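You operate a simulated robot arm through the tools that you are given. There is no shell and no other tool.

The job below is to be done with a simulated robot arm. You get a single attempt, and the scene is never put back.

Task
Press the blue lid home, move its cup to the yellow cup tray, load the corn sauce cup next.
Fine: draw the slide out before you lift the cup; the next cup goes in the slide's socket.

It is judged by the outcome, as a careful person would: the job done as asked, and still so three seconds after it is handed in. It fails if anything else is knocked over, pushed out of place, dropped, spilled or broken. Lids that push on must go on centred and level and be pressed home; caps that screw on are set level and turned clockwise until they are tight.

Robot
A 7-joint arm with a two-finger parallel gripper, fixed in place. Base frame: the origin is on the floor under the middle of its stand, x ahead of it, y to its left, z up; the work surface is at about z = 860. Lengths are in mm, angles in degrees, forces in N, time in s.
It reaches about 1479 mm from its shoulder. Its first joint turns from -166.0 to 166.0 degrees. Payload 4.4 kg.
The tool frame sits at the grasp point between the pads (the TCP): z along the fingers, y along the line on which they close. The tips reach 23 mm beyond it. Largest opening 94 mm; finger width 38, thickness 10; the body of the gripper, 54 by 96 mm, starts 39 mm behind the TCP.
Orientation is told as [roll, pitch, yaw] about the base's x, y, z axes, in that order, counted from this pose: with the fingers straight down and closing along the base's y, the tool's x points along the base's -x, its y along +y and its z along -z.

Tools
- The arm moves only by the tool apply_moves. Its argument "motion" is a list of rows, each a list of 6 numbers: the shift along the tool's x, y, z in units of 400 mm (1.0 is 400 mm), then the turn, a rotation vector about the tool's x, y, z in units of 45 degrees (1.0 is 45 degrees). In form: [[dx, dy, dz, wx, wy, wz], ...]. A call has 1 to 20 rows; each row is the pose to reach, as a shift and turn from the pose commanded when the call began, along the tool's axes at that moment. "hand" is the gripper command, from -1 (fully open) to 1 (shut), values between in proportion, set as the call begins (left out, the last holds). A call with a number of a shift or a turn outside -1 to 1 is refused whole. Each row takes 0.2 s and may step no farther than 50 mm and 8.6 degrees from the row before; otherwise, or with a gripper value out of range, the whole call is refused. A pose out of reach is approached as far as the arm can. The call stops where the force on the tool passes 90 N (or 10 N more than at its start, if that is more) or the arm is blocked; 0.2 s more then pass. The fingers move at their own pace (about 72 mm/s each) and stop on an object; they squeeze with about 40 N. The grip force told is the motor's: it shows also when the fingers shut on nothing. Time passes only in rows, and 0.2 s behind the last, so rows that repeat a pose let the fingers close. It gives the time, the measured TCP pose, the force on the tool (base axes), the opening and the grip force at its end, in the units of the frame above (readings bear some noise), with the torque about the TCP (base axes, N m) and any sound that the robot's microphone picked up.
- Cameras (640 x 400 px; columns grow to the right, rows downward): "scene" is fixed at [48.6, 653.4, 1627.6]; the picture's right is [-0.78, -0.63, 0.00], its down [-0.41, 0.51, -0.75] and it looks along [0.47, -0.59, -0.66] (base axes); focal length 355 px, centre (320, 200). "wrist" rides on the gripper at [86, 16, -74] in the tool frame; the picture's right is [-0.18, 0.98, 0.00], its down [-0.58, -0.11, -0.81] and it looks along [-0.79, -0.15, 0.59] (tool axes); focal length 243 px, centre (320, 200). There is no depth. A picture from a camera that has moved, and an enlarged one, comes with that camera's place and axes in the base frame and with its lens.
- grab_frame(camera): a new picture of that camera. No time passes.
- zoom(camera, box): a new picture of the part [left, top, right, bottom] of that camera's present view, enlarged. No time passes.
- hand_in(): hands the job in; it is judged then, once.

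Places have to be worked out from the pictures, the camera data and where the tool is seen. Open the gripper and draw the arm clear of the work before you hand the job in, unless the task says otherwise.

The tools are called after ">>>" by a JSON object that holds its "method" and its "body". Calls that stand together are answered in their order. apply_moves: Moves the arm, as the interface text tells. Its arguments: {"type":"object","properties":{"motion":{"type":"array"},"hand":{"type":"number"}},"required":["motion"]} The other tools are called the same way: grab_frame (camera) takes a picture; zoom (camera, box) takes an enlarged picture of a part of a camera's view; hand_in () hands the job in.

At the start:

```text
time_s: 0.0
eef_pos: [514.8, 295.9, 1274.3]
orientation: [0.1, 0.0, 0.0]
ft_force: [-0.7, -0.1, 0.1]
wrist_torque: [-0.01, 0.02, -0.05]
opening: 94.2
grip_force: 0.1
```

scene: 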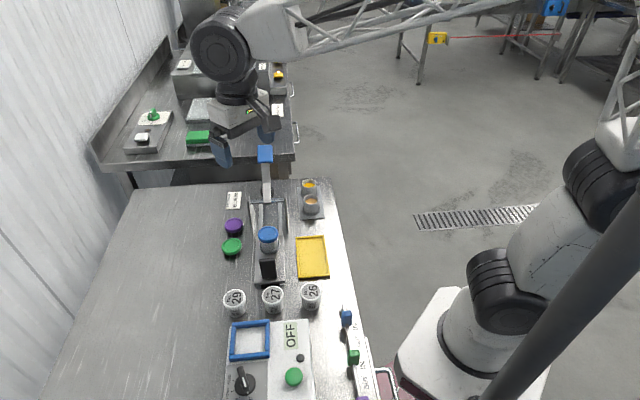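
wrist: 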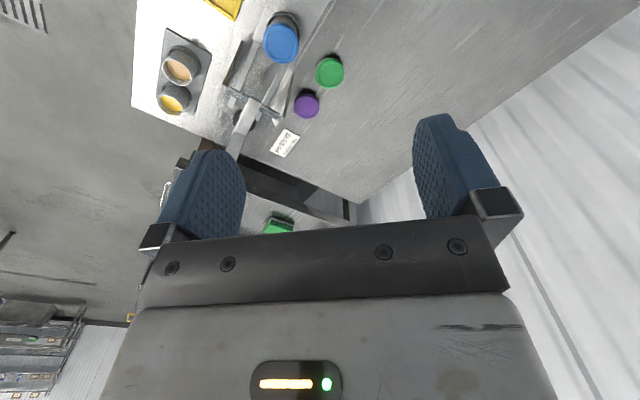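

I'll first look closely at the work area: the slide with the blue-lidded cup, the sauce cups, and the yellow tray.

>>> {"method": "zoom", "body": {"camera": "scene", "box": [210, 130, 350, 220]}}

>>> {"method": "zoom", "body": {"camera": "scene", "box": [210, 200, 350, 290]}}

>>> {"method": "zoom", "body": {"camera": "scene", "box": [210, 280, 390, 400]}}

>>> {"method": "zoom", "body": {"camera": "wrist", "box": [130, 0, 360, 170]}}

```text
4.44 times, centred on (280, 175) of scene
camera zoom: at [48.6, 653.4, 1627.6], right [-0.78, -0.63, 0.0], down [-0.41, 0.51, -0.75], along [0.47, -0.59, -0.66], focal length 1577 px, centre (498, 311)
```

zoom: 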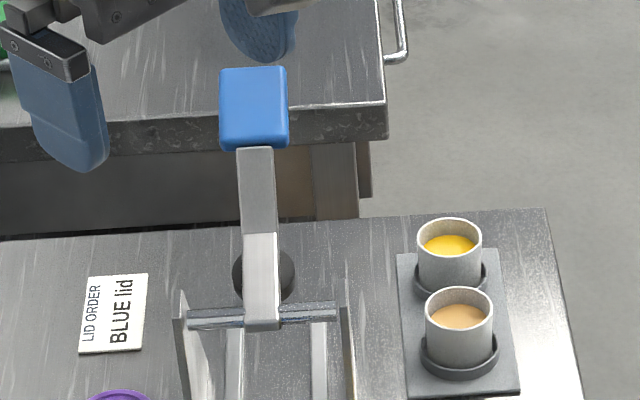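

```text
4.44 times, centred on (280, 245) of scene
camera zoom: at [48.6, 653.4, 1627.6], right [-0.78, -0.63, 0.0], down [-0.41, 0.51, -0.75], along [0.47, -0.59, -0.66], focal length 1577 px, centre (498, 0)
```

zoom: 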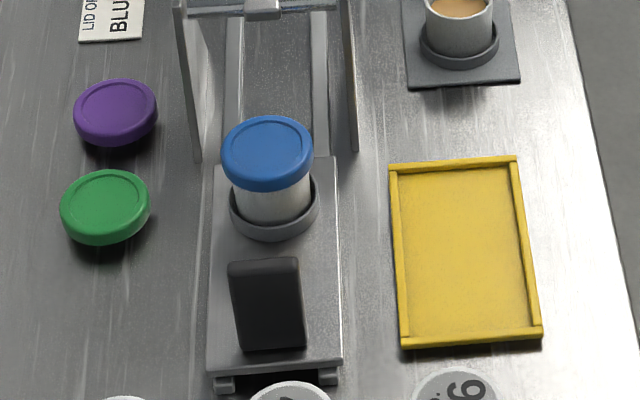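

```text
3.33 times, centred on (300, 340) of scene
camera zoom: at [48.6, 653.4, 1627.6], right [-0.78, -0.63, 0.0], down [-0.41, 0.51, -0.75], along [0.47, -0.59, -0.66], focal length 1183 px, centre (387, -267)
```

zoom: 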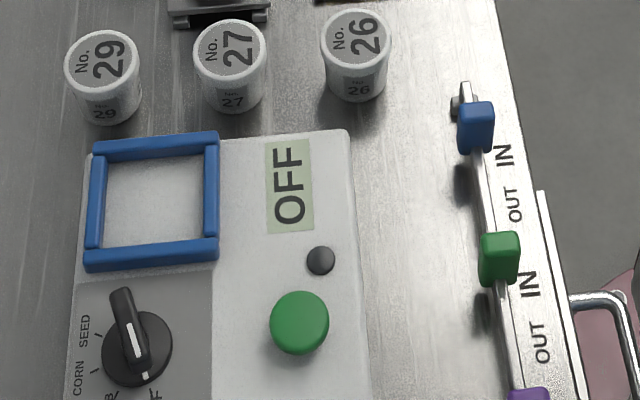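

```text
2.35 times, centred on (245, 85) of wrist
camera zoom: at [427.8, 311.9, 1347.5], right [0.18, 0.98, 0.0], down [0.58, -0.11, 0.81], along [0.79, -0.15, -0.59], focal length 571 px, centre (496, 471)
```

zoom: 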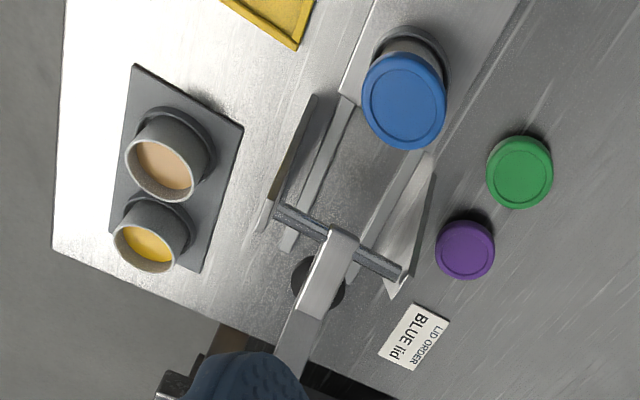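

Let me read the labels and the press mechanism in more detail before planning.

>>> {"method": "zoom", "body": {"camera": "scene", "box": [225, 360, 289, 400]}}

>>> {"method": "zoom", "body": {"camera": "scene", "box": [290, 170, 338, 200]}}

>>> {"method": "zoom", "body": {"camera": "wrist", "box": [200, 60, 328, 140]}}

>>> {"method": "zoom", "body": {"camera": "scene", "box": [90, 20, 300, 180]}}

```text
10.00 times, centred on (257, 380) of scene
camera zoom: at [48.6, 653.4, 1627.6], right [-0.78, -0.63, 0.0], down [-0.41, 0.51, -0.75], along [0.47, -0.59, -0.66], focal length 3548 px, centre (950, -1600)
```

zoom: 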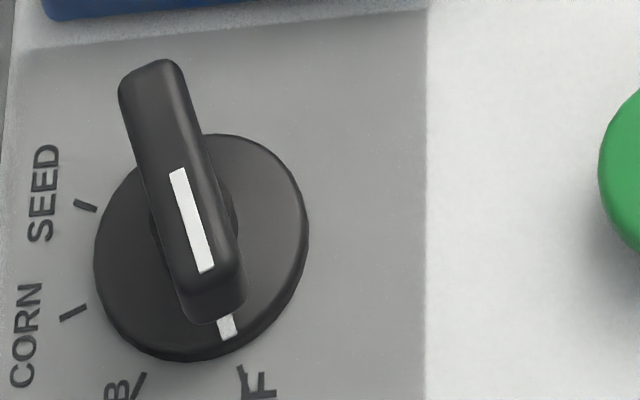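

```text
13.33 times, centred on (314, 185) of scene
camera zoom: at [48.6, 653.4, 1627.6], right [-0.78, -0.63, 0.0], down [-0.41, 0.51, -0.75], along [0.47, -0.59, -0.66], focal length 4731 px, centre (400, 400)
```

zoom: 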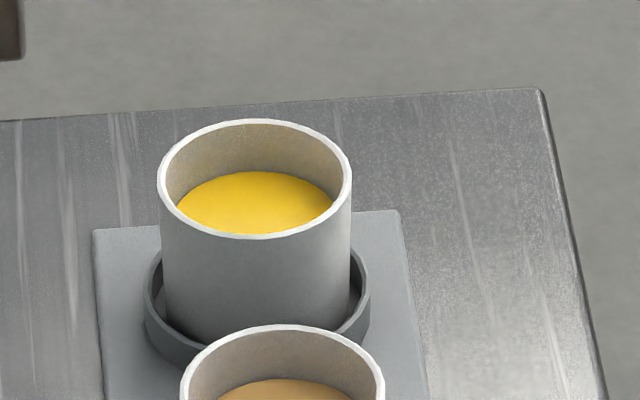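

```text
5.00 times, centred on (264, 100) of wrist
camera zoom: at [427.8, 311.9, 1347.5], right [0.18, 0.98, 0.0], down [0.58, -0.11, 0.81], along [0.79, -0.15, -0.59], focal length 1213 px, centre (600, 700)
```

zoom: 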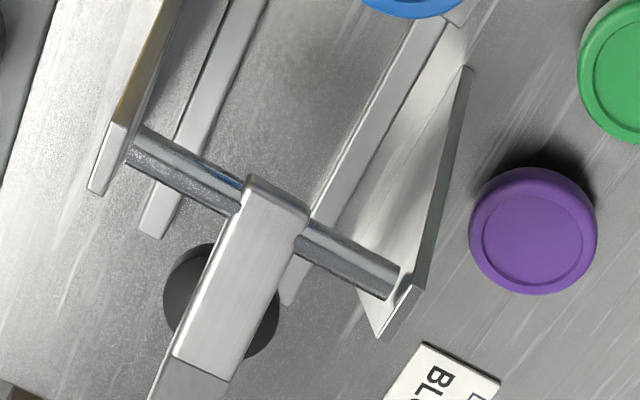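

```text
2.50 times, centred on (195, 100) of scene
camera zoom: at [48.6, 653.4, 1627.6], right [-0.78, -0.63, 0.0], down [-0.41, 0.51, -0.75], along [0.47, -0.59, -0.66], focal length 887 px, centre (632, 450)
```

zoom: 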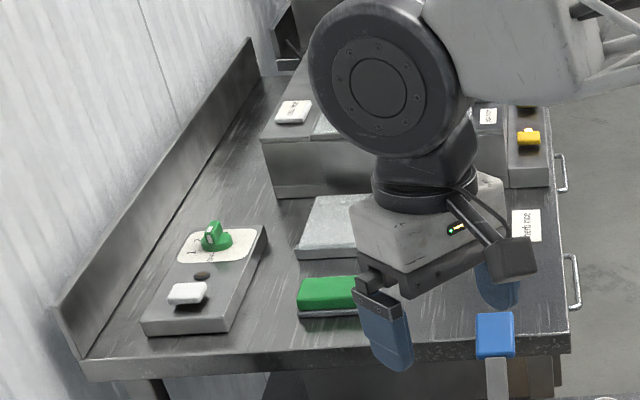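

The yellow sauce is most likely the corn one, and the other cup is tan. I need a side view of the press, so I'll move the arm to the right side with the camera turned toward the press, staying high.

>>> {"method": "apply_moves", "body": {"motion": [[0.011, -0.083, 0.03, 0, 0, -0.125], [0.022, -0.166, 0.06, 0, 0, -0.25], [0.033, -0.249, 0.09, 0, 0, -0.375], [0.044, -0.332, 0.12, 0, 0, -0.5], [0.055, -0.415, 0.15, 0, 0, -0.625], [0.066, -0.498, 0.18, 0, 0, -0.75], [0.077, -0.581, 0.21, 0, 0, -0.875], [0.0875, -0.665, 0.25, 0, 0, -1.0]], "hand": -1}}

```text
time_s: 1.8
eef_pos: [481.5, 31.4, 1174.1]
orientation: [0.0, -0.1, 45.1]
ft_force: [0.8, -0.9, 0.8]
wrist_torque: [0.0, -0.01, 0.02]
opening: 93.8
grip_force: 0.1
```

The arm got to the side viewpoint; I take pictures to see the press from here.

>>> {"method": "grab_frame", "body": {"camera": "wrist"}}

>>> {"method": "grab_frame", "body": {"camera": "scene"}}

```text
taken
camera wrist: at [407.3, -18.9, 1248.4], right [-0.57, 0.82, 0.0], down [0.49, 0.33, 0.81], along [0.67, 0.46, -0.59], focal length 243 px, centre (320, 200)
```

wrist: 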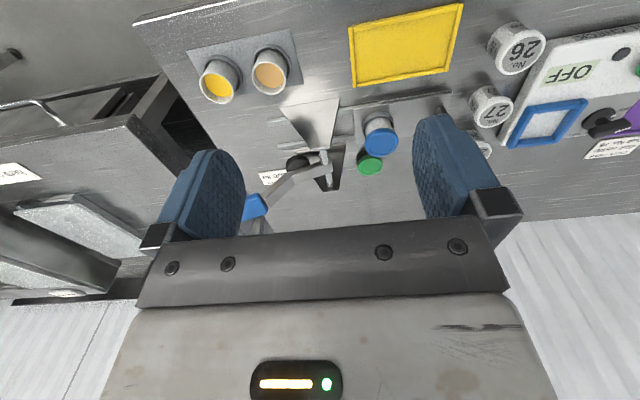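

```text
taken
```

scene: 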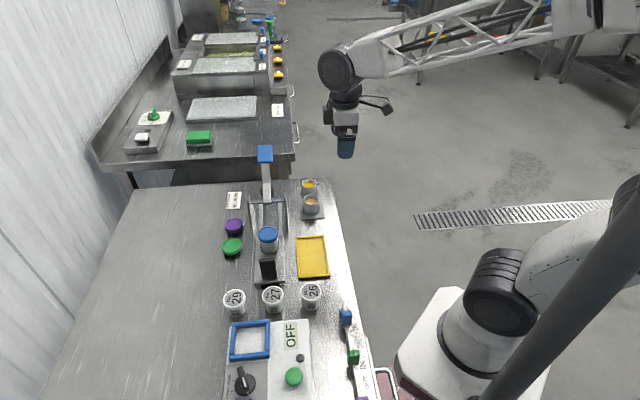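

>>> {"method": "zoom", "body": {"camera": "wrist", "box": [220, 90, 412, 210]}}

>>> {"method": "zoom", "body": {"camera": "wrist", "box": [250, 120, 346, 180]}}

>>> {"method": "zoom", "body": {"camera": "wrist", "box": [480, 20, 640, 160]}}

>>> {"method": "zoom", "body": {"camera": "wrist", "box": [180, 30, 308, 110]}}

```text
3.33 times, centred on (316, 150) of wrist
camera zoom: at [407.3, -18.9, 1248.4], right [-0.57, 0.82, 0.0], down [0.49, 0.33, 0.81], along [0.67, 0.46, -0.59], focal length 809 px, centre (333, 367)
```

zoom: 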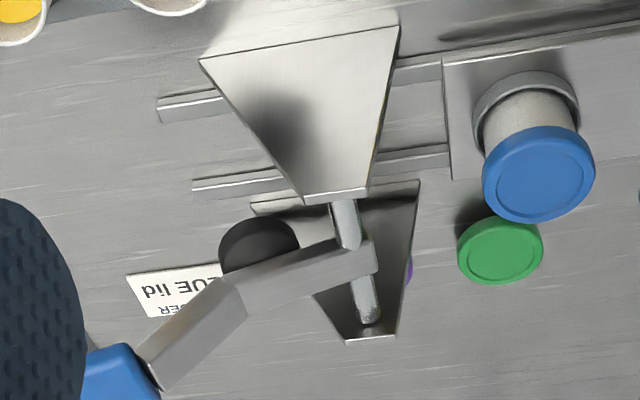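

```text
6.67 times, centred on (298, 150) of wrist
camera zoom: at [407.3, -18.9, 1248.4], right [-0.57, 0.82, 0.0], down [0.49, 0.33, 0.81], along [0.67, 0.46, -0.59], focal length 1618 px, centre (467, 533)
```

zoom: 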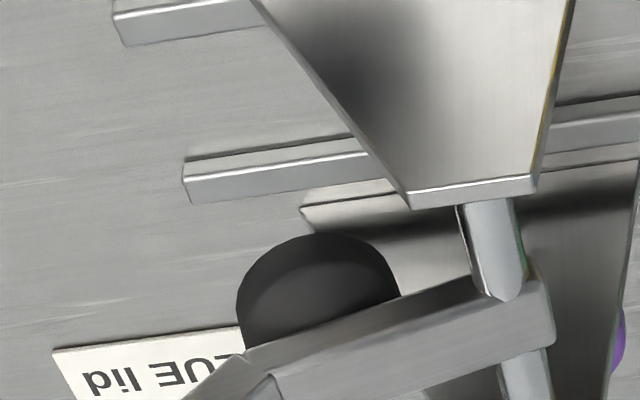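

```text
2.86 times, centred on (560, 90) of wrist
camera zoom: at [407.3, -18.9, 1248.4], right [-0.57, 0.82, 0.0], down [0.49, 0.33, 0.81], along [0.67, 0.46, -0.59], focal length 693 px, centre (-366, 514)
```

zoom: 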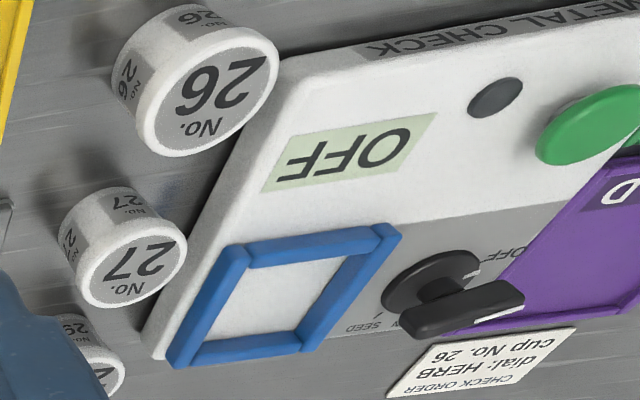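

```text
5.00 times, centred on (244, 70) of wrist
camera zoom: at [407.3, -18.9, 1248.4], right [-0.57, 0.82, 0.0], down [0.49, 0.33, 0.81], along [0.67, 0.46, -0.59], focal length 1213 px, centre (700, 850)
```

zoom: 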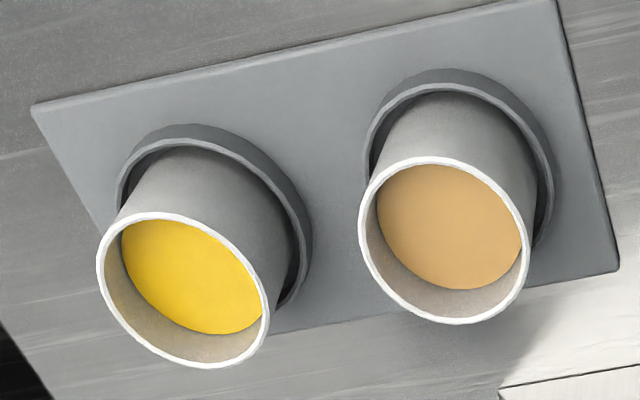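

From two views, I place the lid top at about (575, 226, 925), the press pivot bar at about (643, 160, 963), and the raised blue lever handle at about (722, 74, 1038). The slide runs along about (0.71, -0.71). I'll move above the slide's black handle with the gripper turned to yaw -45 so I can look along the slide.

>>> {"method": "apply_moves", "body": {"motion": [[-0.0635, 0.064, 0.023, 0, 0, 0.125], [-0.127, 0.128, 0.046, 0, 0, 0.25], [-0.19, 0.192, 0.069, 0, 0, 0.375], [-0.254, 0.256, 0.092, 0, 0, 0.5], [-0.318, 0.32, 0.115, 0, 0, 0.625], [-0.381, 0.384, 0.139, 0, 0, 0.75], [-0.445, 0.448, 0.162, 0, 0, 0.875], [-0.508, 0.512, 0.185, 0, 0, 1.0]]}}

>>> {"method": "apply_moves", "body": {"motion": [[0, 0, 0, 0, 0, 0.167], [0, 0, 0, 0, 0, 0.333], [0, 0, 0, 0, 0, 0.5], [0, 0, 0, 0, 0, 0.667], [0, 0, 0, 0, 0, 0.833], [0, 0, 0, 0, 0, 1.0]]}}

>>> {"method": "grab_frame", "body": {"camera": "wrist"}}

>>> {"method": "grab_frame", "body": {"camera": "scene"}}

```text
time_s: 3.6
eef_pos: [480.8, 319.8, 1098.8]
orientation: [0.1, 0.0, -0.1]
ft_force: [0.3, 0.4, 0.2]
wrist_torque: [-0.02, -0.02, 0.01]
opening: 94.1
grip_force: 0.0
```

```text
time_s: 5.0
eef_pos: [477.8, 319.6, 1099.4]
orientation: [0.0, 0.0, -45.2]
ft_force: [0.2, -0.6, -0.2]
wrist_torque: [0.0, -0.02, -0.04]
opening: 94.0
grip_force: 0.1
```

```text
taken
camera wrist: at [428.5, 391.0, 1173.2], right [0.83, 0.56, 0.0], down [0.33, -0.49, 0.81], along [0.45, -0.67, -0.59], focal length 243 px, centre (320, 200)
```

wrist: 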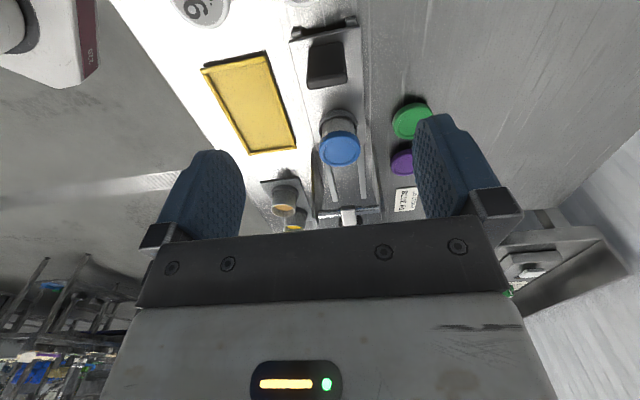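

```text
taken
```

scene: 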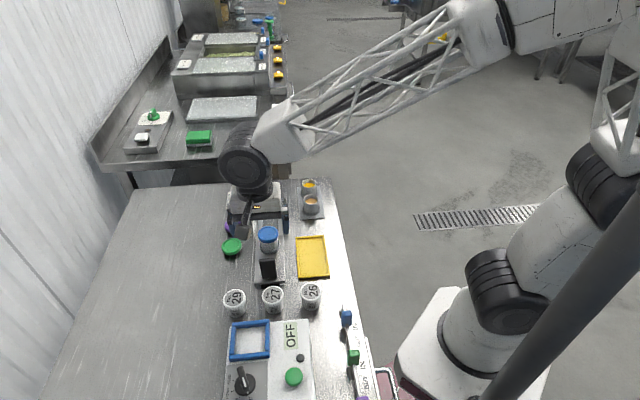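

>>> {"method": "zoom", "body": {"camera": "wrist", "box": [256, 0, 448, 120]}}

>>> {"method": "zoom", "body": {"camera": "wrist", "box": [256, 100, 448, 220]}}

```text
3.33 times, centred on (352, 60) of wrist
camera zoom: at [428.5, 391.0, 1173.2], right [0.83, 0.56, 0.0], down [0.33, -0.49, 0.81], along [0.45, -0.67, -0.59], focal length 809 px, centre (213, 667)
```

zoom: 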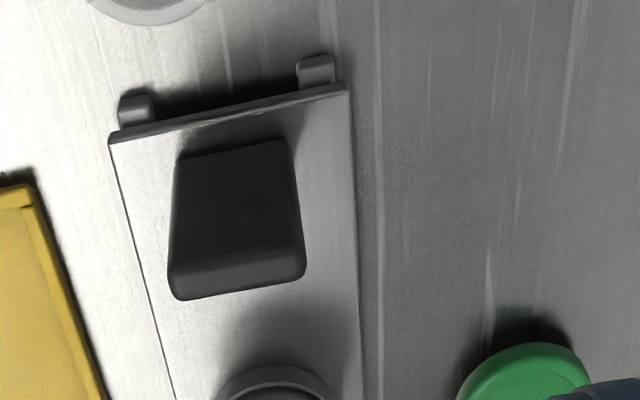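

```text
3.33 times, centred on (352, 160) of wrist
camera zoom: at [428.5, 391.0, 1173.2], right [0.83, 0.56, 0.0], down [0.33, -0.49, 0.81], along [0.45, -0.67, -0.59], focal length 809 px, centre (213, 333)
```

zoom: 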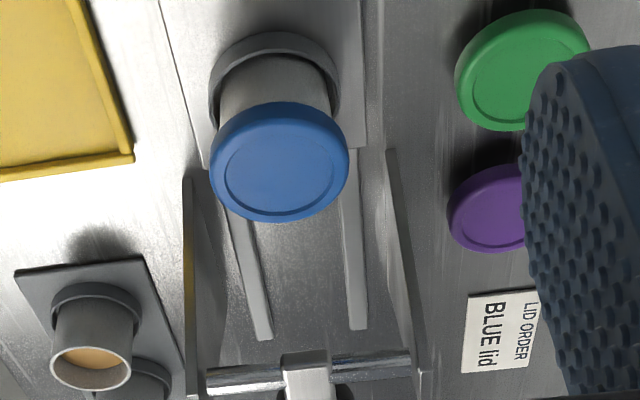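

The black slide handle is a plate about 38 mm wide centred near (503, 296), with its top at about z 942. I'll line up over it at z of about 1000 and check the view before descending.

>>> {"method": "apply_moves", "body": {"motion": [[-0.029, 0.001, 0.083, 0, 0, 0], [-0.058, 0.002, 0.166, 0, 0, 0], [-0.086, 0.003, 0.248, 0, 0, 0], [-0.086, 0.003, 0.248, 0, 0, 0]]}}

>>> {"method": "grab_frame", "body": {"camera": "wrist"}}

>>> {"method": "zoom", "body": {"camera": "scene", "box": [200, 200, 340, 290]}}

```text
time_s: 6.0
eef_pos: [504.1, 295.1, 998.8]
orientation: [0.0, -0.1, -45.0]
ft_force: [0.4, 0.1, 0.0]
wrist_torque: [0.01, 0.0, 0.0]
opening: 93.9
grip_force: 0.0
```

```text
taken
camera wrist: at [453.7, 366.7, 1072.8], right [0.83, 0.56, 0.0], down [0.33, -0.49, 0.81], along [0.46, -0.67, -0.59], focal length 243 px, centre (320, 200)
```

wrist: 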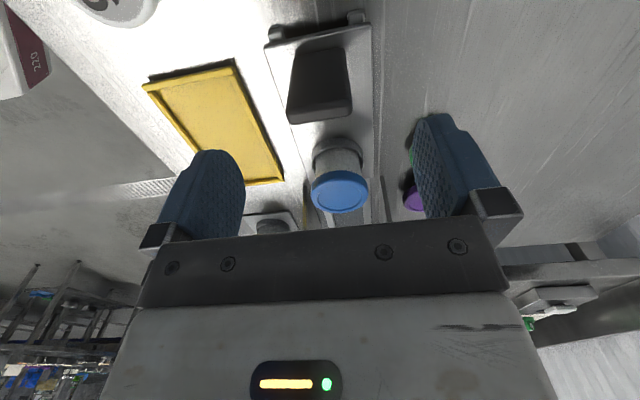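

```text
4.44 times, centred on (270, 245) of scene
camera zoom: at [48.6, 653.4, 1627.6], right [-0.78, -0.63, 0.0], down [-0.41, 0.51, -0.75], along [0.47, -0.59, -0.66], focal length 1577 px, centre (542, 0)
```

zoom: 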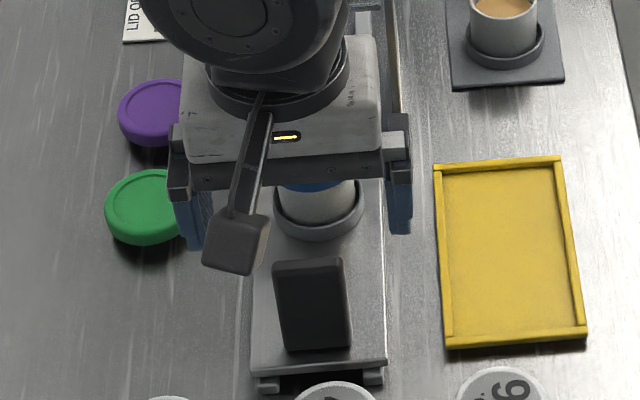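

>>> {"method": "zoom", "body": {"camera": "wrist", "box": [240, 0, 432, 120]}}

```text
3.33 times, centred on (336, 60) of wrist
camera zoom: at [453.7, 366.7, 1072.8], right [0.83, 0.56, 0.0], down [0.33, -0.49, 0.81], along [0.46, -0.67, -0.59], focal length 809 px, centre (267, 667)
```

zoom: 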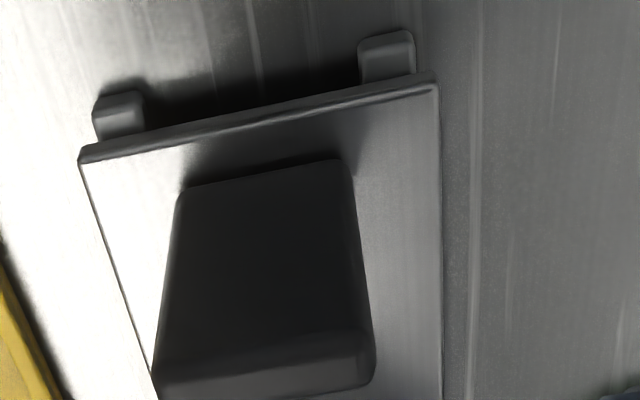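

The fingers straddle the handle (centre about (502, 296), top about 945). I descend 74 mm and close on it.

>>> {"method": "apply_moves", "body": {"motion": [[0.004, -0.002, 0.06, 0, 0, 0], [0.004, -0.002, 0.12, 0, 0, 0], [0.004, -0.002, 0.185, 0, 0, 0], [0.004, -0.002, 0.185, 0, 0, 0]]}}

>>> {"method": "apply_moves", "body": {"motion": [[0, 0, 0, 0, 0, 0], [0, 0, 0, 0, 0, 0], [0, 0, 0, 0, 0, 0], [0, 0, 0, 0, 0, 0]], "hand": 1}}

>>> {"method": "zoom", "body": {"camera": "scene", "box": [200, 180, 360, 290]}}

```text
time_s: 7.0
eef_pos: [503.1, 295.1, 925.0]
orientation: [0.0, 0.1, -45.1]
ft_force: [0.4, -0.5, 0.4]
wrist_torque: [-0.02, -0.01, 0.0]
opening: 94.1
grip_force: 0.0
```

```text
time_s: 8.0
eef_pos: [503.7, 296.1, 925.9]
orientation: [0.1, 0.0, -45.0]
ft_force: [28.1, 28.4, -15.5]
wrist_torque: [-0.89, 0.85, 0.28]
opening: 39.8
grip_force: 45.1
```

```text
3.64 times, centred on (280, 235) of scene
camera zoom: at [48.6, 653.4, 1627.6], right [-0.78, -0.63, 0.0], down [-0.41, 0.51, -0.75], along [0.47, -0.59, -0.66], focal length 1290 px, centre (466, 73)
```

zoom: 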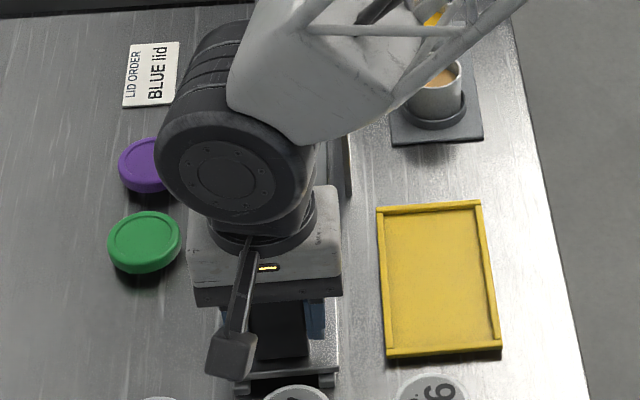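

The gripper holds the handle at 39.8 mm, but there is a 40 N side load along +p. I shift about 1.5 mm that way to centre it.

>>> {"method": "apply_moves", "body": {"motion": [[0, 0.004, 0, 0, 0, 0], [0, 0.004, 0, 0, 0, 0]]}}

```text
time_s: 8.6
eef_pos: [503.2, 294.6, 925.8]
orientation: [0.0, 0.0, -45.0]
ft_force: [-2.7, -2.6, 7.0]
wrist_torque: [0.31, -1.34, 0.5]
opening: 39.8
grip_force: 45.6
```

Side load is gone. Now I push the slide in along the rails: first 50 mm, watching the forces.

>>> {"method": "apply_moves", "body": {"motion": [[-0.025, 0, 0, 0, 0, 0], [-0.05, 0, 0, 0, 0, 0], [-0.075, 0, 0, 0, 0, 0], [-0.1, 0, 0, 0, 0, 0], [-0.125, 0, 0, 0, 0, 0]]}}

>>> {"method": "zoom", "body": {"camera": "scene", "box": [200, 180, 360, 290]}}

>>> {"method": "grab_frame", "body": {"camera": "wrist"}}

```text
time_s: 9.8
eef_pos: [537.8, 259.3, 924.2]
orientation: [-0.1, 0.0, -45.1]
ft_force: [-43.7, -42.3, 29.5]
wrist_torque: [0.31, -1.0, 0.13]
opening: 39.9
grip_force: 44.4
```

```text
3.64 times, centred on (280, 235) of scene
camera zoom: at [48.6, 653.4, 1627.6], right [-0.78, -0.63, 0.0], down [-0.41, 0.51, -0.75], along [0.47, -0.59, -0.66], focal length 1290 px, centre (466, 73)
```

zoom: 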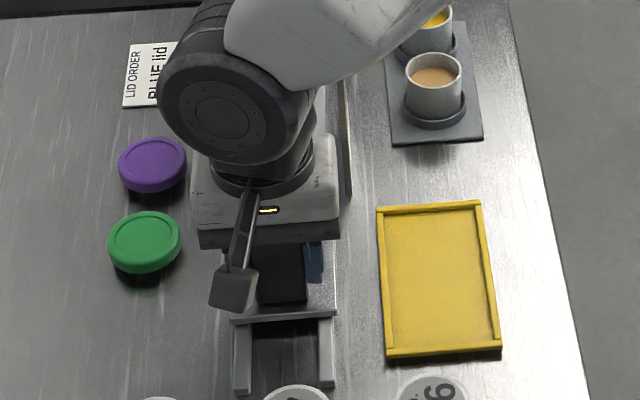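

```text
taken
camera wrist: at [488.0, 332.6, 998.9], right [0.83, 0.56, 0.0], down [0.33, -0.49, 0.81], along [0.45, -0.67, -0.59], focal length 243 px, centre (320, 200)
```

wrist: 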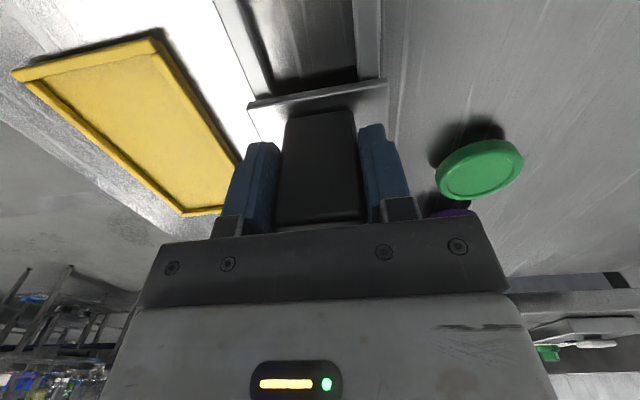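

The slide moved 49 mm, with side load building along -p, so the rails run at about -45.6°. I relieve the load by shifting 1 mm and turning slightly before continuing.

>>> {"method": "apply_moves", "body": {"motion": [[0, -0.002, -0.002, 0, 0, 0.01], [0, -0.002, -0.002, 0, 0, 0.01]]}}

```text
time_s: 10.4
eef_pos: [539.5, 262.2, 924.7]
orientation: [-0.1, 0.0, -45.5]
ft_force: [-25.4, -26.2, -20.4]
wrist_torque: [0.66, -1.85, 0.62]
opening: 39.9
grip_force: 44.9
```

>>> {"method": "apply_moves", "body": {"motion": [[0, -0.003, 0.001, 0, 0, 0.0], [-0.02, -0.0035, 0.001, 0, 0, 0], [-0.04, -0.004, 0.001, 0, 0, 0], [-0.06, -0.0045, 0.001, 0, 0, 0]]}}

```text
time_s: 11.4
eef_pos: [555.8, 243.4, 927.9]
orientation: [0.3, -0.1, -45.4]
ft_force: [16.9, 18.9, -37.3]
wrist_torque: [-0.85, 1.04, 0.46]
opening: 39.9
grip_force: 45.4
```

>>> {"method": "apply_moves", "body": {"motion": [[0, 0.002, 0.002, 0, 0, 0.0], [-0.02, 0.0017, 0.002, 0, 0, 0], [-0.04, 0.0014, 0.002, 0, 0, 0], [-0.06, 0.0011, 0.002, 0, 0, 0]]}}

```text
time_s: 12.4
eef_pos: [572.9, 226.1, 926.2]
orientation: [0.2, -0.1, -45.5]
ft_force: [19.4, 20.2, 0.7]
wrist_torque: [-0.35, 1.4, 0.05]
opening: 40.0
grip_force: 44.8
```

The slide is about 98 mm in with almost no drag. I look before the last stretch under the press.

>>> {"method": "zoom", "body": {"camera": "scene", "box": [200, 140, 360, 240]}}

>>> {"method": "grab_frame", "body": {"camera": "wrist"}}

```text
4.00 times, centred on (280, 190) of scene
camera zoom: at [48.6, 653.4, 1627.6], right [-0.78, -0.63, 0.0], down [-0.41, 0.51, -0.75], along [0.47, -0.59, -0.66], focal length 1419 px, centre (480, 240)
```

zoom: 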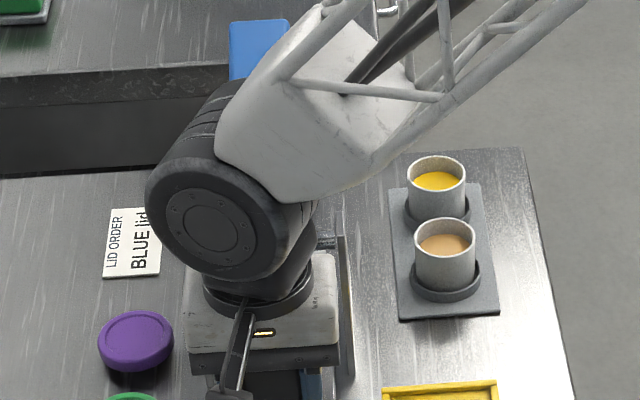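

```text
taken
camera wrist: at [522.1, 298.9, 1001.1], right [0.83, 0.56, 0.0], down [0.33, -0.49, 0.81], along [0.45, -0.67, -0.59], focal length 243 px, centre (320, 200)
```

wrist: 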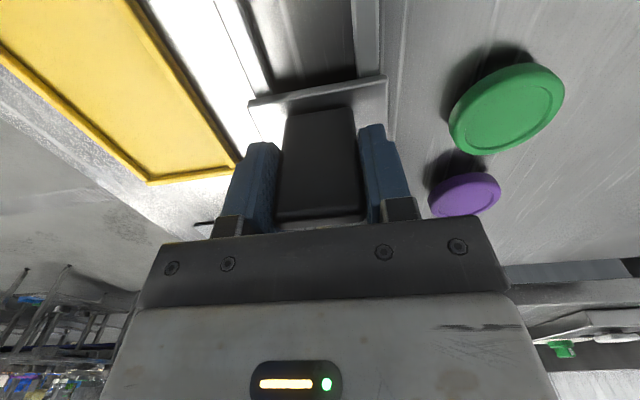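

I'm concerned about clearance between the gripper body and the pivot bar at the end of travel. I open slightly, tilt the gripper 12° so its body leans back away from the press, and re-grip.

>>> {"method": "apply_moves", "body": {"motion": [[0, 0, 0, 0, 0, 0], [0, 0, 0, 0, 0, 0], [0, 0, -0.01, 0, -0.09, 0], [0, 0, -0.01, 0, -0.18, 0], [0, 0, -0.01, 0, -0.267, 0], [0, 0, -0.01, 0, -0.267, 0]], "hand": -0.28}}

>>> {"method": "apply_moves", "body": {"motion": [[0, 0.001, 0, 0, 0, 0], [0, 0.001, 0, 0, 0, 0], [0, 0.001, 0, 0, 0, 0], [0, 0.001, 0, 0, 0, 0]], "hand": 1}}

>>> {"method": "grab_frame", "body": {"camera": "wrist"}}

>>> {"method": "zoom", "body": {"camera": "scene", "box": [200, 140, 360, 240]}}

```text
time_s: 13.8
eef_pos: [571.5, 227.2, 929.1]
orientation: [0.0, -12.2, -45.4]
ft_force: [-1.3, 0.1, 0.9]
wrist_torque: [0.02, -0.03, 0.0]
opening: 60.1
grip_force: 0.1
```

```text
time_s: 14.8
eef_pos: [573.0, 226.4, 929.9]
orientation: [0.2, -12.1, -45.5]
ft_force: [29.5, 30.8, -14.0]
wrist_torque: [-1.29, 0.4, 0.81]
opening: 39.7
grip_force: 45.7
```

```text
taken
camera wrist: at [512.5, 308.8, 984.1], right [0.83, 0.56, 0.04], down [0.2, -0.36, 0.91], along [0.53, -0.74, -0.41], focal length 243 px, centre (320, 200)
```

wrist: 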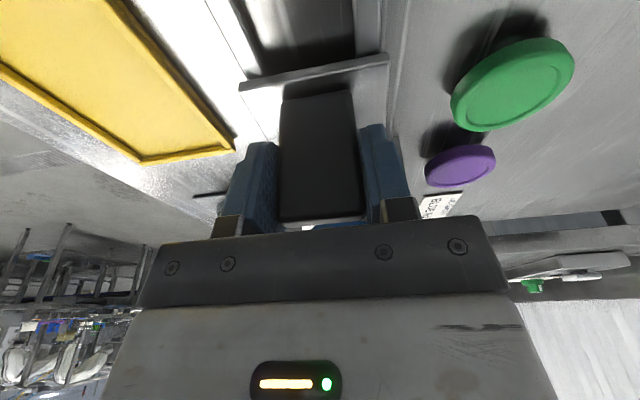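

```text
4.00 times, centred on (280, 190) of scene
camera zoom: at [48.6, 653.4, 1627.6], right [-0.78, -0.63, 0.0], down [-0.41, 0.51, -0.75], along [0.47, -0.59, -0.66], focal length 1419 px, centre (480, 240)
```

zoom: 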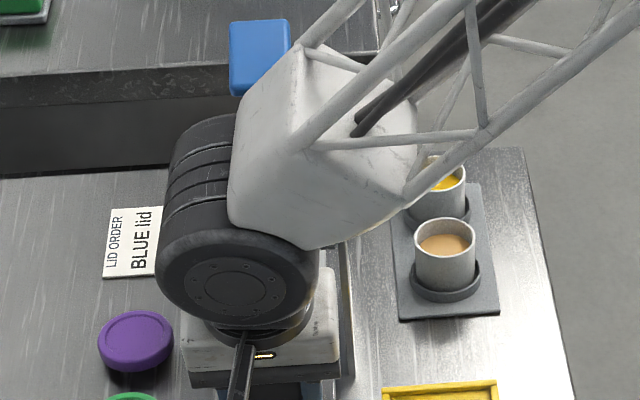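

Re-gripped with the tilt. I relieve the side load and push in 20 mm further along the horizontal slide direction.

>>> {"method": "apply_moves", "body": {"motion": [[0, 0.0033, 0, 0, 0, 0], [-0.0245, 0.0031, 0.0052, 0, 0, 0], [-0.049, 0.003, 0.0104, 0, 0, 0]]}}

```text
time_s: 15.6
eef_pos: [586.5, 212.0, 929.5]
orientation: [0.0, -12.0, -45.5]
ft_force: [12.1, 13.3, -6.8]
wrist_torque: [0.16, -0.6, 0.63]
opening: 40.1
grip_force: 44.7
```

>>> {"method": "apply_moves", "body": {"motion": [[-0.0183, 0.001, 0.0039, 0, 0, 0], [-0.0367, 0.001, 0.0078, 0, 0, 0]]}}

>>> {"method": "apply_moves", "body": {"motion": [[-0.0122, 0, 0.0026, 0, 0, 0], [-0.0245, 0, 0.0052, 0, 0, 0]]}}

```text
time_s: 16.2
eef_pos: [597.4, 201.1, 930.7]
orientation: [0.0, -12.0, -45.5]
ft_force: [11.5, 11.0, -11.8]
wrist_torque: [0.31, -0.52, 0.31]
opening: 39.9
grip_force: 45.1
```

```text
time_s: 16.8
eef_pos: [604.1, 194.9, 931.3]
orientation: [0.0, -11.9, -45.5]
ft_force: [-11.9, 39.8, -10.8]
wrist_torque: [0.4, -0.32, 0.61]
opening: 39.6
grip_force: 44.9
```

A 36 N resistance along the slide now shows after about 142 mm of travel, which matches the end stop under the ram. I open the fingers a little and back away carefully, then check.

>>> {"method": "apply_moves", "body": {"motion": [[0.003, 0, 0, 0, 0, 0], [0.003, 0, 0, 0, 0, 0], [0.003, 0, 0, 0, 0, 0]], "hand": -0.2}}

>>> {"method": "grab_frame", "body": {"camera": "wrist"}}

>>> {"method": "zoom", "body": {"camera": "scene", "box": [200, 110, 360, 210]}}

```text
time_s: 17.6
eef_pos: [603.9, 195.3, 929.7]
orientation: [0.0, -12.1, -45.5]
ft_force: [0.0, -0.2, -0.6]
wrist_torque: [-0.01, 0.03, -0.01]
opening: 56.4
grip_force: 0.0
```

```text
taken
camera wrist: at [543.9, 277.6, 984.9], right [0.83, 0.56, 0.04], down [0.2, -0.36, 0.91], along [0.52, -0.74, -0.41], focal length 243 px, centre (320, 200)
```

wrist: 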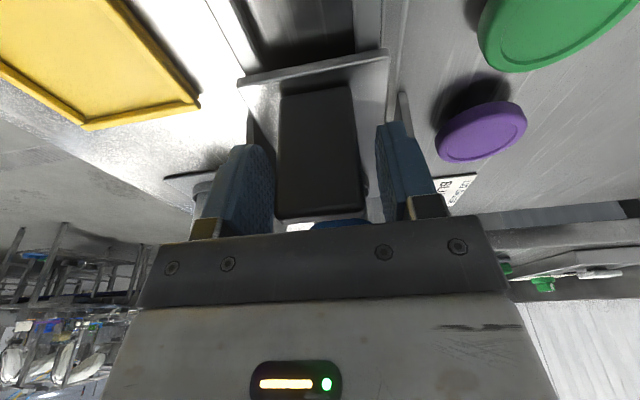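

```text
4.00 times, centred on (280, 160) of scene
camera zoom: at [48.6, 653.4, 1627.6], right [-0.78, -0.63, 0.0], down [-0.41, 0.51, -0.75], along [0.47, -0.59, -0.66], focal length 1419 px, centre (480, 360)
```

zoom: 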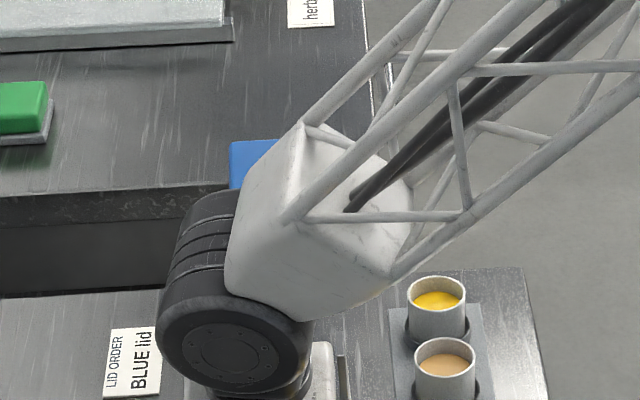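

All released cleanly; the slide is at the stop. I withdraw upward along the tool axis and straighten the gripper while closing the fingers for pressing the lever.

>>> {"method": "apply_moves", "body": {"motion": [[0, 0, -0.06, 0, 0, 0], [0, 0, -0.16, 0, 0, 0], [0, 0, -0.26, 0, 0, 0], [0, 0, -0.36, 0, 0, 0], [0, 0, -0.46, 0, 0, 0], [0, 0, -0.5, 0, 0.09, 0], [0, 0, -0.5, 0, 0.18, 0], [0, 0, -0.5, 0, 0.267, 0]]}}

>>> {"method": "grab_frame", "body": {"camera": "wrist"}}

>>> {"method": "grab_frame", "body": {"camera": "scene"}}

```text
time_s: 19.4
eef_pos: [573.1, 226.0, 1125.6]
orientation: [0.0, 0.0, -45.4]
ft_force: [0.1, -0.8, -0.1]
wrist_torque: [0.02, -0.01, 0.01]
opening: 56.2
grip_force: 0.0
```

```text
taken
camera wrist: at [523.6, 298.2, 1199.6], right [0.83, 0.56, 0.0], down [0.33, -0.49, 0.81], along [0.45, -0.67, -0.59], focal length 243 px, centre (320, 200)
```

wrist: 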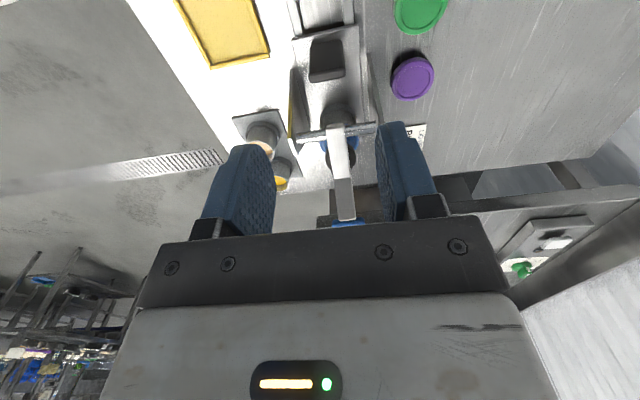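

```text
taken
```

scene: 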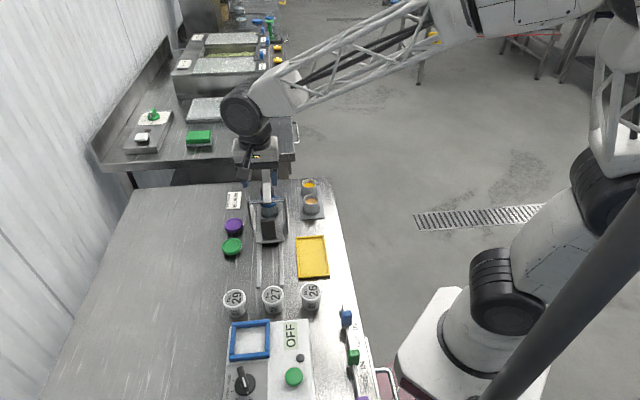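

>>> {"method": "zoom", "body": {"camera": "wrist", "box": [270, 90, 398, 230]}}

>>> {"method": "zoom", "body": {"camera": "scene", "box": [230, 160, 326, 250]}}

```text
2.86 times, centred on (334, 160) of wrist
camera zoom: at [523.6, 298.2, 1199.6], right [0.83, 0.56, 0.0], down [0.33, -0.49, 0.81], along [0.45, -0.67, -0.59], focal length 693 px, centre (280, 314)
```

zoom: 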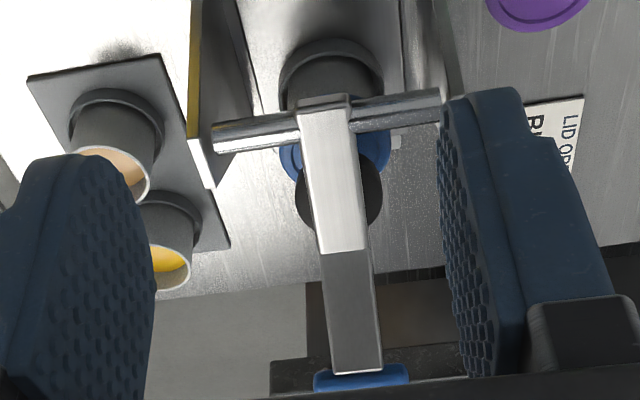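

```text
4.44 times, centred on (278, 205) of scene
camera zoom: at [48.6, 653.4, 1627.6], right [-0.78, -0.63, 0.0], down [-0.41, 0.51, -0.75], along [0.47, -0.59, -0.66], focal length 1577 px, centre (507, 178)
```

zoom: 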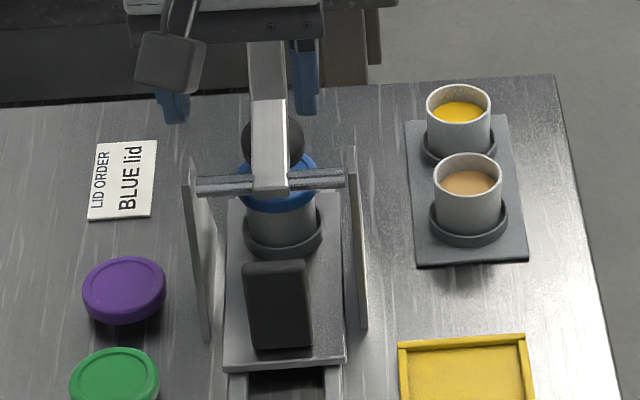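

The lidded cup now sits under the ram disc. To press the lever well I want a side view of its blue handle, so I move to the right side with yaw +45, staying above 1120.

>>> {"method": "apply_moves", "body": {"motion": [[-0.054, -0.063, -0.0075, 0, 0, -0.125], [-0.109, -0.126, -0.015, 0, 0, -0.25], [-0.163, -0.19, -0.0225, 0, 0, -0.375], [-0.217, -0.253, -0.03, 0, 0, -0.5], [-0.272, -0.316, -0.0375, 0, 0, -0.625], [-0.326, -0.38, -0.045, 0, 0, -0.75], [-0.38, -0.443, -0.0525, 0, 0, -0.875], [-0.435, -0.506, -0.06, 0, 0, -1.0]]}}

>>> {"method": "apply_moves", "body": {"motion": [[0, 0, 0, 0, 0, -0.167], [0, 0, 0, 0, 0, -0.333], [0, 0, 0, 0, 0, -0.5], [0, 0, 0, 0, 0, -0.667], [0, 0, 0, 0, 0, -0.833], [0, 0, 0, 0, 0, -1.0]], "hand": -1}}

>>> {"method": "grab_frame", "body": {"camera": "wrist"}}

>>> {"method": "zoom", "body": {"camera": "scene", "box": [230, 130, 326, 220]}}

```text
time_s: 21.2
eef_pos: [552.3, -41.1, 1150.5]
orientation: [0.0, -0.1, -0.3]
ft_force: [0.5, -0.9, 0.3]
wrist_torque: [-0.06, 0.01, -0.02]
opening: 56.5
grip_force: 0.2
```

```text
time_s: 22.6
eef_pos: [552.4, -40.0, 1149.2]
orientation: [0.0, 0.0, 44.7]
ft_force: [0.6, 0.3, 0.5]
wrist_torque: [-0.05, -0.01, 0.01]
opening: 94.1
grip_force: 0.1
```

```text
taken
camera wrist: at [477.9, -90.0, 1223.5], right [-0.56, 0.83, 0.0], down [0.49, 0.33, 0.81], along [0.67, 0.45, -0.59], focal length 243 px, centre (320, 200)
```

wrist: 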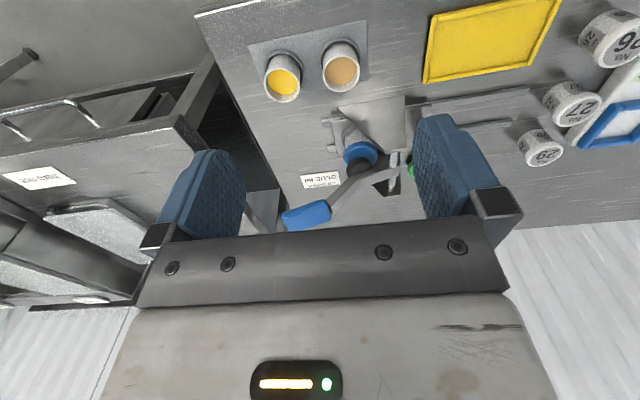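

```text
4.44 times, centred on (278, 175) of scene
camera zoom: at [48.6, 653.4, 1627.6], right [-0.78, -0.63, 0.0], down [-0.41, 0.51, -0.75], along [0.47, -0.59, -0.66], focal length 1577 px, centre (507, 311)
```

zoom: 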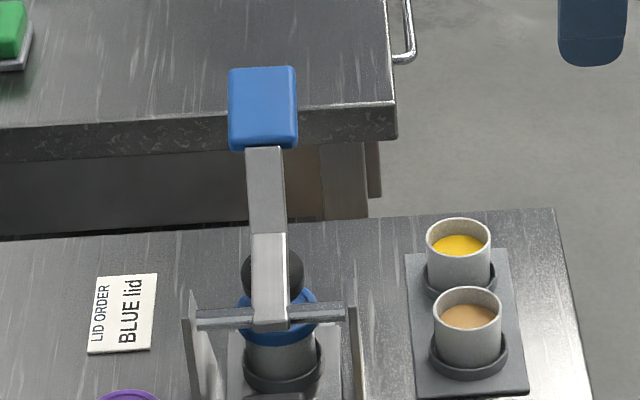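

>>> {"method": "zoom", "body": {"camera": "wrist", "box": [270, 100, 430, 240]}}

>>> {"method": "zoom", "body": {"camera": "wrist", "box": [320, 110, 416, 190]}}

```text
2.86 times, centred on (350, 170) of wrist
camera zoom: at [477.9, -90.0, 1223.5], right [-0.56, 0.83, 0.0], down [0.49, 0.33, 0.81], along [0.67, 0.45, -0.59], focal length 693 px, centre (234, 286)
```

zoom: 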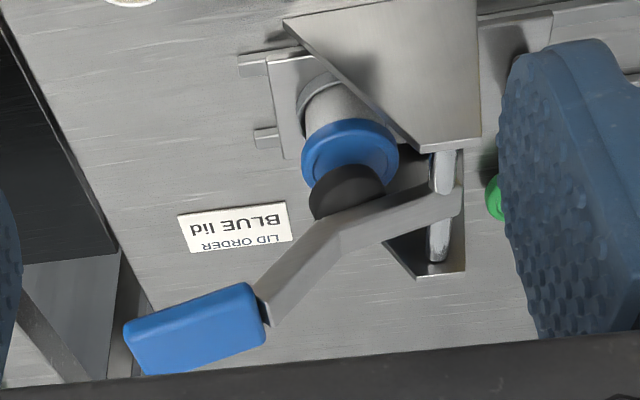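

```text
5.00 times, centred on (368, 150) of wrist
camera zoom: at [477.9, -90.0, 1223.5], right [-0.56, 0.83, 0.0], down [0.49, 0.33, 0.81], along [0.67, 0.45, -0.59], focal length 1213 px, centre (80, 450)
```

zoom: 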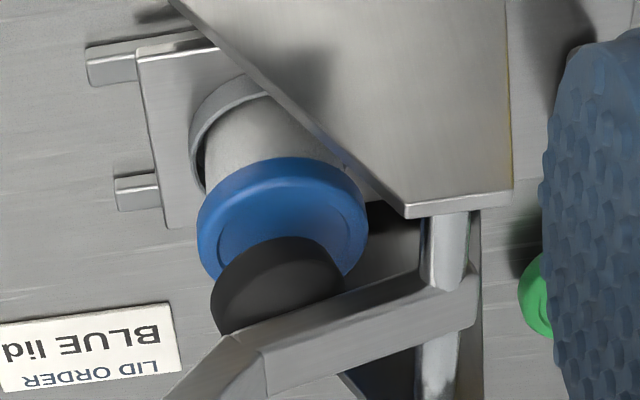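

The side view shows the blue grip running from about q = 447 to 509 along the slide axis at z of about 1018–1045, with its centre near (738, 61, 1031). I'll move above it with the fingers closed and yaw back at -45.

>>> {"method": "apply_moves", "body": {"motion": [[-0.0634, -0.019, 0.009, 0, 0, 0.125], [-0.127, -0.0385, 0.018, 0, 0, 0.25], [-0.19, -0.058, 0.027, 0, 0, 0.375], [-0.2535, -0.077, 0.036, 0, 0, 0.5], [-0.317, -0.096, 0.045, 0, 0, 0.625], [-0.38, -0.1155, 0.054, 0, 0, 0.75], [-0.444, -0.135, 0.063, 0, 0, 0.875], [-0.507, -0.154, 0.0725, 0, 0, 1.0]], "hand": 1}}

>>> {"method": "apply_moves", "body": {"motion": [[0, 0, 0, 0, 0, 0.167], [0, 0, 0, 0, 0, 0.333], [0, 0, 0, 0, 0, 0.5], [0, 0, 0, 0, 0, 0.667], [0, 0, 0, 0, 0, 0.833], [0, 0, 0, 0, 0, 1.0]]}}

>>> {"method": "grab_frame", "body": {"camera": "wrist"}}

>>> {"method": "zoom", "body": {"camera": "scene", "box": [200, 90, 344, 190]}}

```text
time_s: 24.4
eef_pos: [739.6, 57.9, 1120.2]
orientation: [0.0, -0.1, -0.6]
ft_force: [-1.2, 0.1, 0.1]
wrist_torque: [0.0, -0.01, -0.04]
opening: 0.2
grip_force: 39.9
```

```text
time_s: 25.8
eef_pos: [739.5, 58.4, 1120.7]
orientation: [0.0, 0.0, -45.6]
ft_force: [0.4, -0.5, -0.8]
wrist_torque: [0.01, -0.01, 0.01]
opening: 0.3
grip_force: 39.7
```

```text
taken
camera wrist: at [689.9, 130.7, 1194.3], right [0.83, 0.56, 0.0], down [0.33, -0.49, 0.81], along [0.45, -0.67, -0.59], focal length 243 px, centre (320, 200)
```

wrist: 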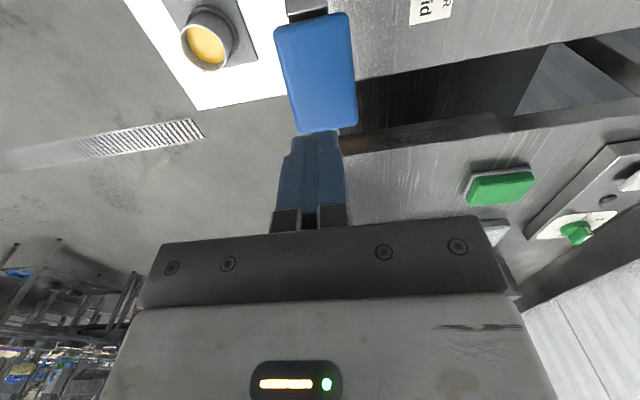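

```text
4.00 times, centred on (272, 140) of scene
camera zoom: at [48.6, 653.4, 1627.6], right [-0.78, -0.63, 0.0], down [-0.41, 0.51, -0.75], along [0.47, -0.59, -0.66], focal length 1419 px, centre (512, 440)
```

zoom: 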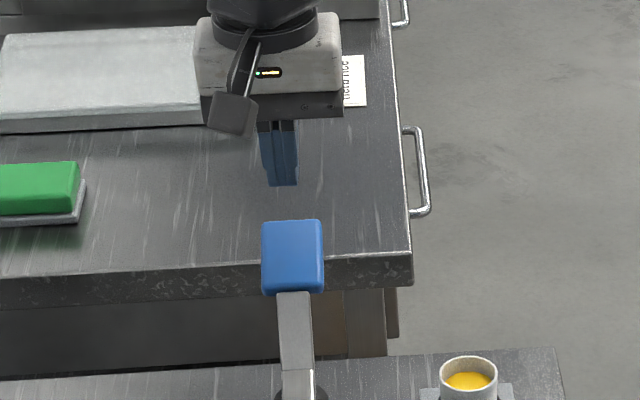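

The closed fingers are centred over the grip. I descend until near contact.

>>> {"method": "apply_moves", "body": {"motion": [[0, 0.002, 0.05, 0, 0, 0], [0, 0.002, 0.1, 0, 0, 0], [0, 0.002, 0.125, 0, 0, 0]]}}

>>> {"method": "apply_moves", "body": {"motion": [[0, 0, 0.0125, 0, 0, 0], [0, 0, 0.025, 0, 0, 0]]}}

>>> {"method": "zoom", "body": {"camera": "scene", "box": [200, 90, 344, 190]}}

```text
time_s: 26.6
eef_pos: [739.4, 58.6, 1069.7]
orientation: [0.0, 0.0, -45.5]
ft_force: [-0.5, 0.1, 0.5]
wrist_torque: [0.02, 0.0, 0.02]
opening: 0.1
grip_force: 40.0
```

```text
time_s: 27.2
eef_pos: [740.2, 58.0, 1060.3]
orientation: [0.0, -0.1, -45.6]
ft_force: [-0.7, -1.1, 0.5]
wrist_torque: [-0.02, -0.03, 0.0]
opening: 0.0
grip_force: 40.0
```

```text
4.00 times, centred on (272, 140) of scene
camera zoom: at [48.6, 653.4, 1627.6], right [-0.78, -0.63, 0.0], down [-0.41, 0.51, -0.75], along [0.47, -0.59, -0.66], focal length 1419 px, centre (512, 440)
```

zoom: 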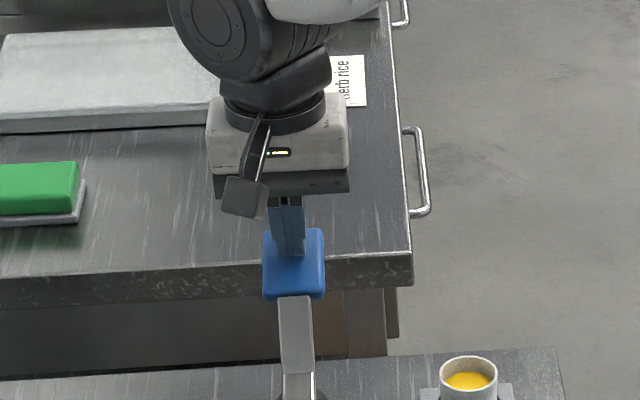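

Contact has been made, and the grip is already moving with very little force. I continue down in small steps.

>>> {"method": "apply_moves", "body": {"motion": [[0, 0, 0.0125, 0, 0, 0], [0, 0, 0.025, 0, 0, 0], [0, 0, 0.0375, 0, 0, 0], [0, 0, 0.05, 0, 0, 0]]}}

>>> {"method": "zoom", "body": {"camera": "scene", "box": [200, 90, 344, 190]}}

```text
time_s: 28.2
eef_pos: [740.1, 56.9, 1040.8]
orientation: [-0.1, 0.0, -45.4]
ft_force: [-0.1, -0.6, 1.5]
wrist_torque: [0.01, 0.01, 0.0]
opening: 0.0
grip_force: 39.8
```

```text
4.00 times, centred on (272, 140) of scene
camera zoom: at [48.6, 653.4, 1627.6], right [-0.78, -0.63, 0.0], down [-0.41, 0.51, -0.75], along [0.47, -0.59, -0.66], focal length 1419 px, centre (512, 440)
```

zoom: 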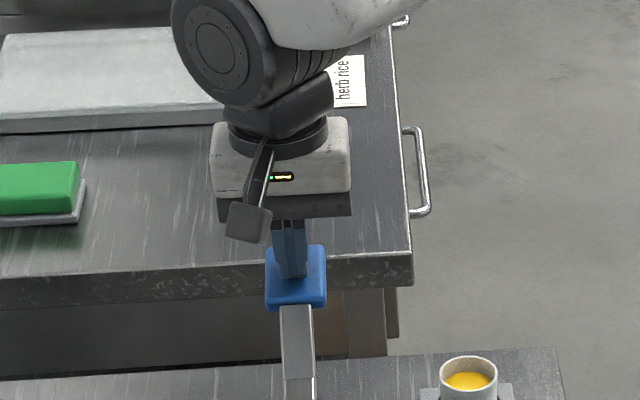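

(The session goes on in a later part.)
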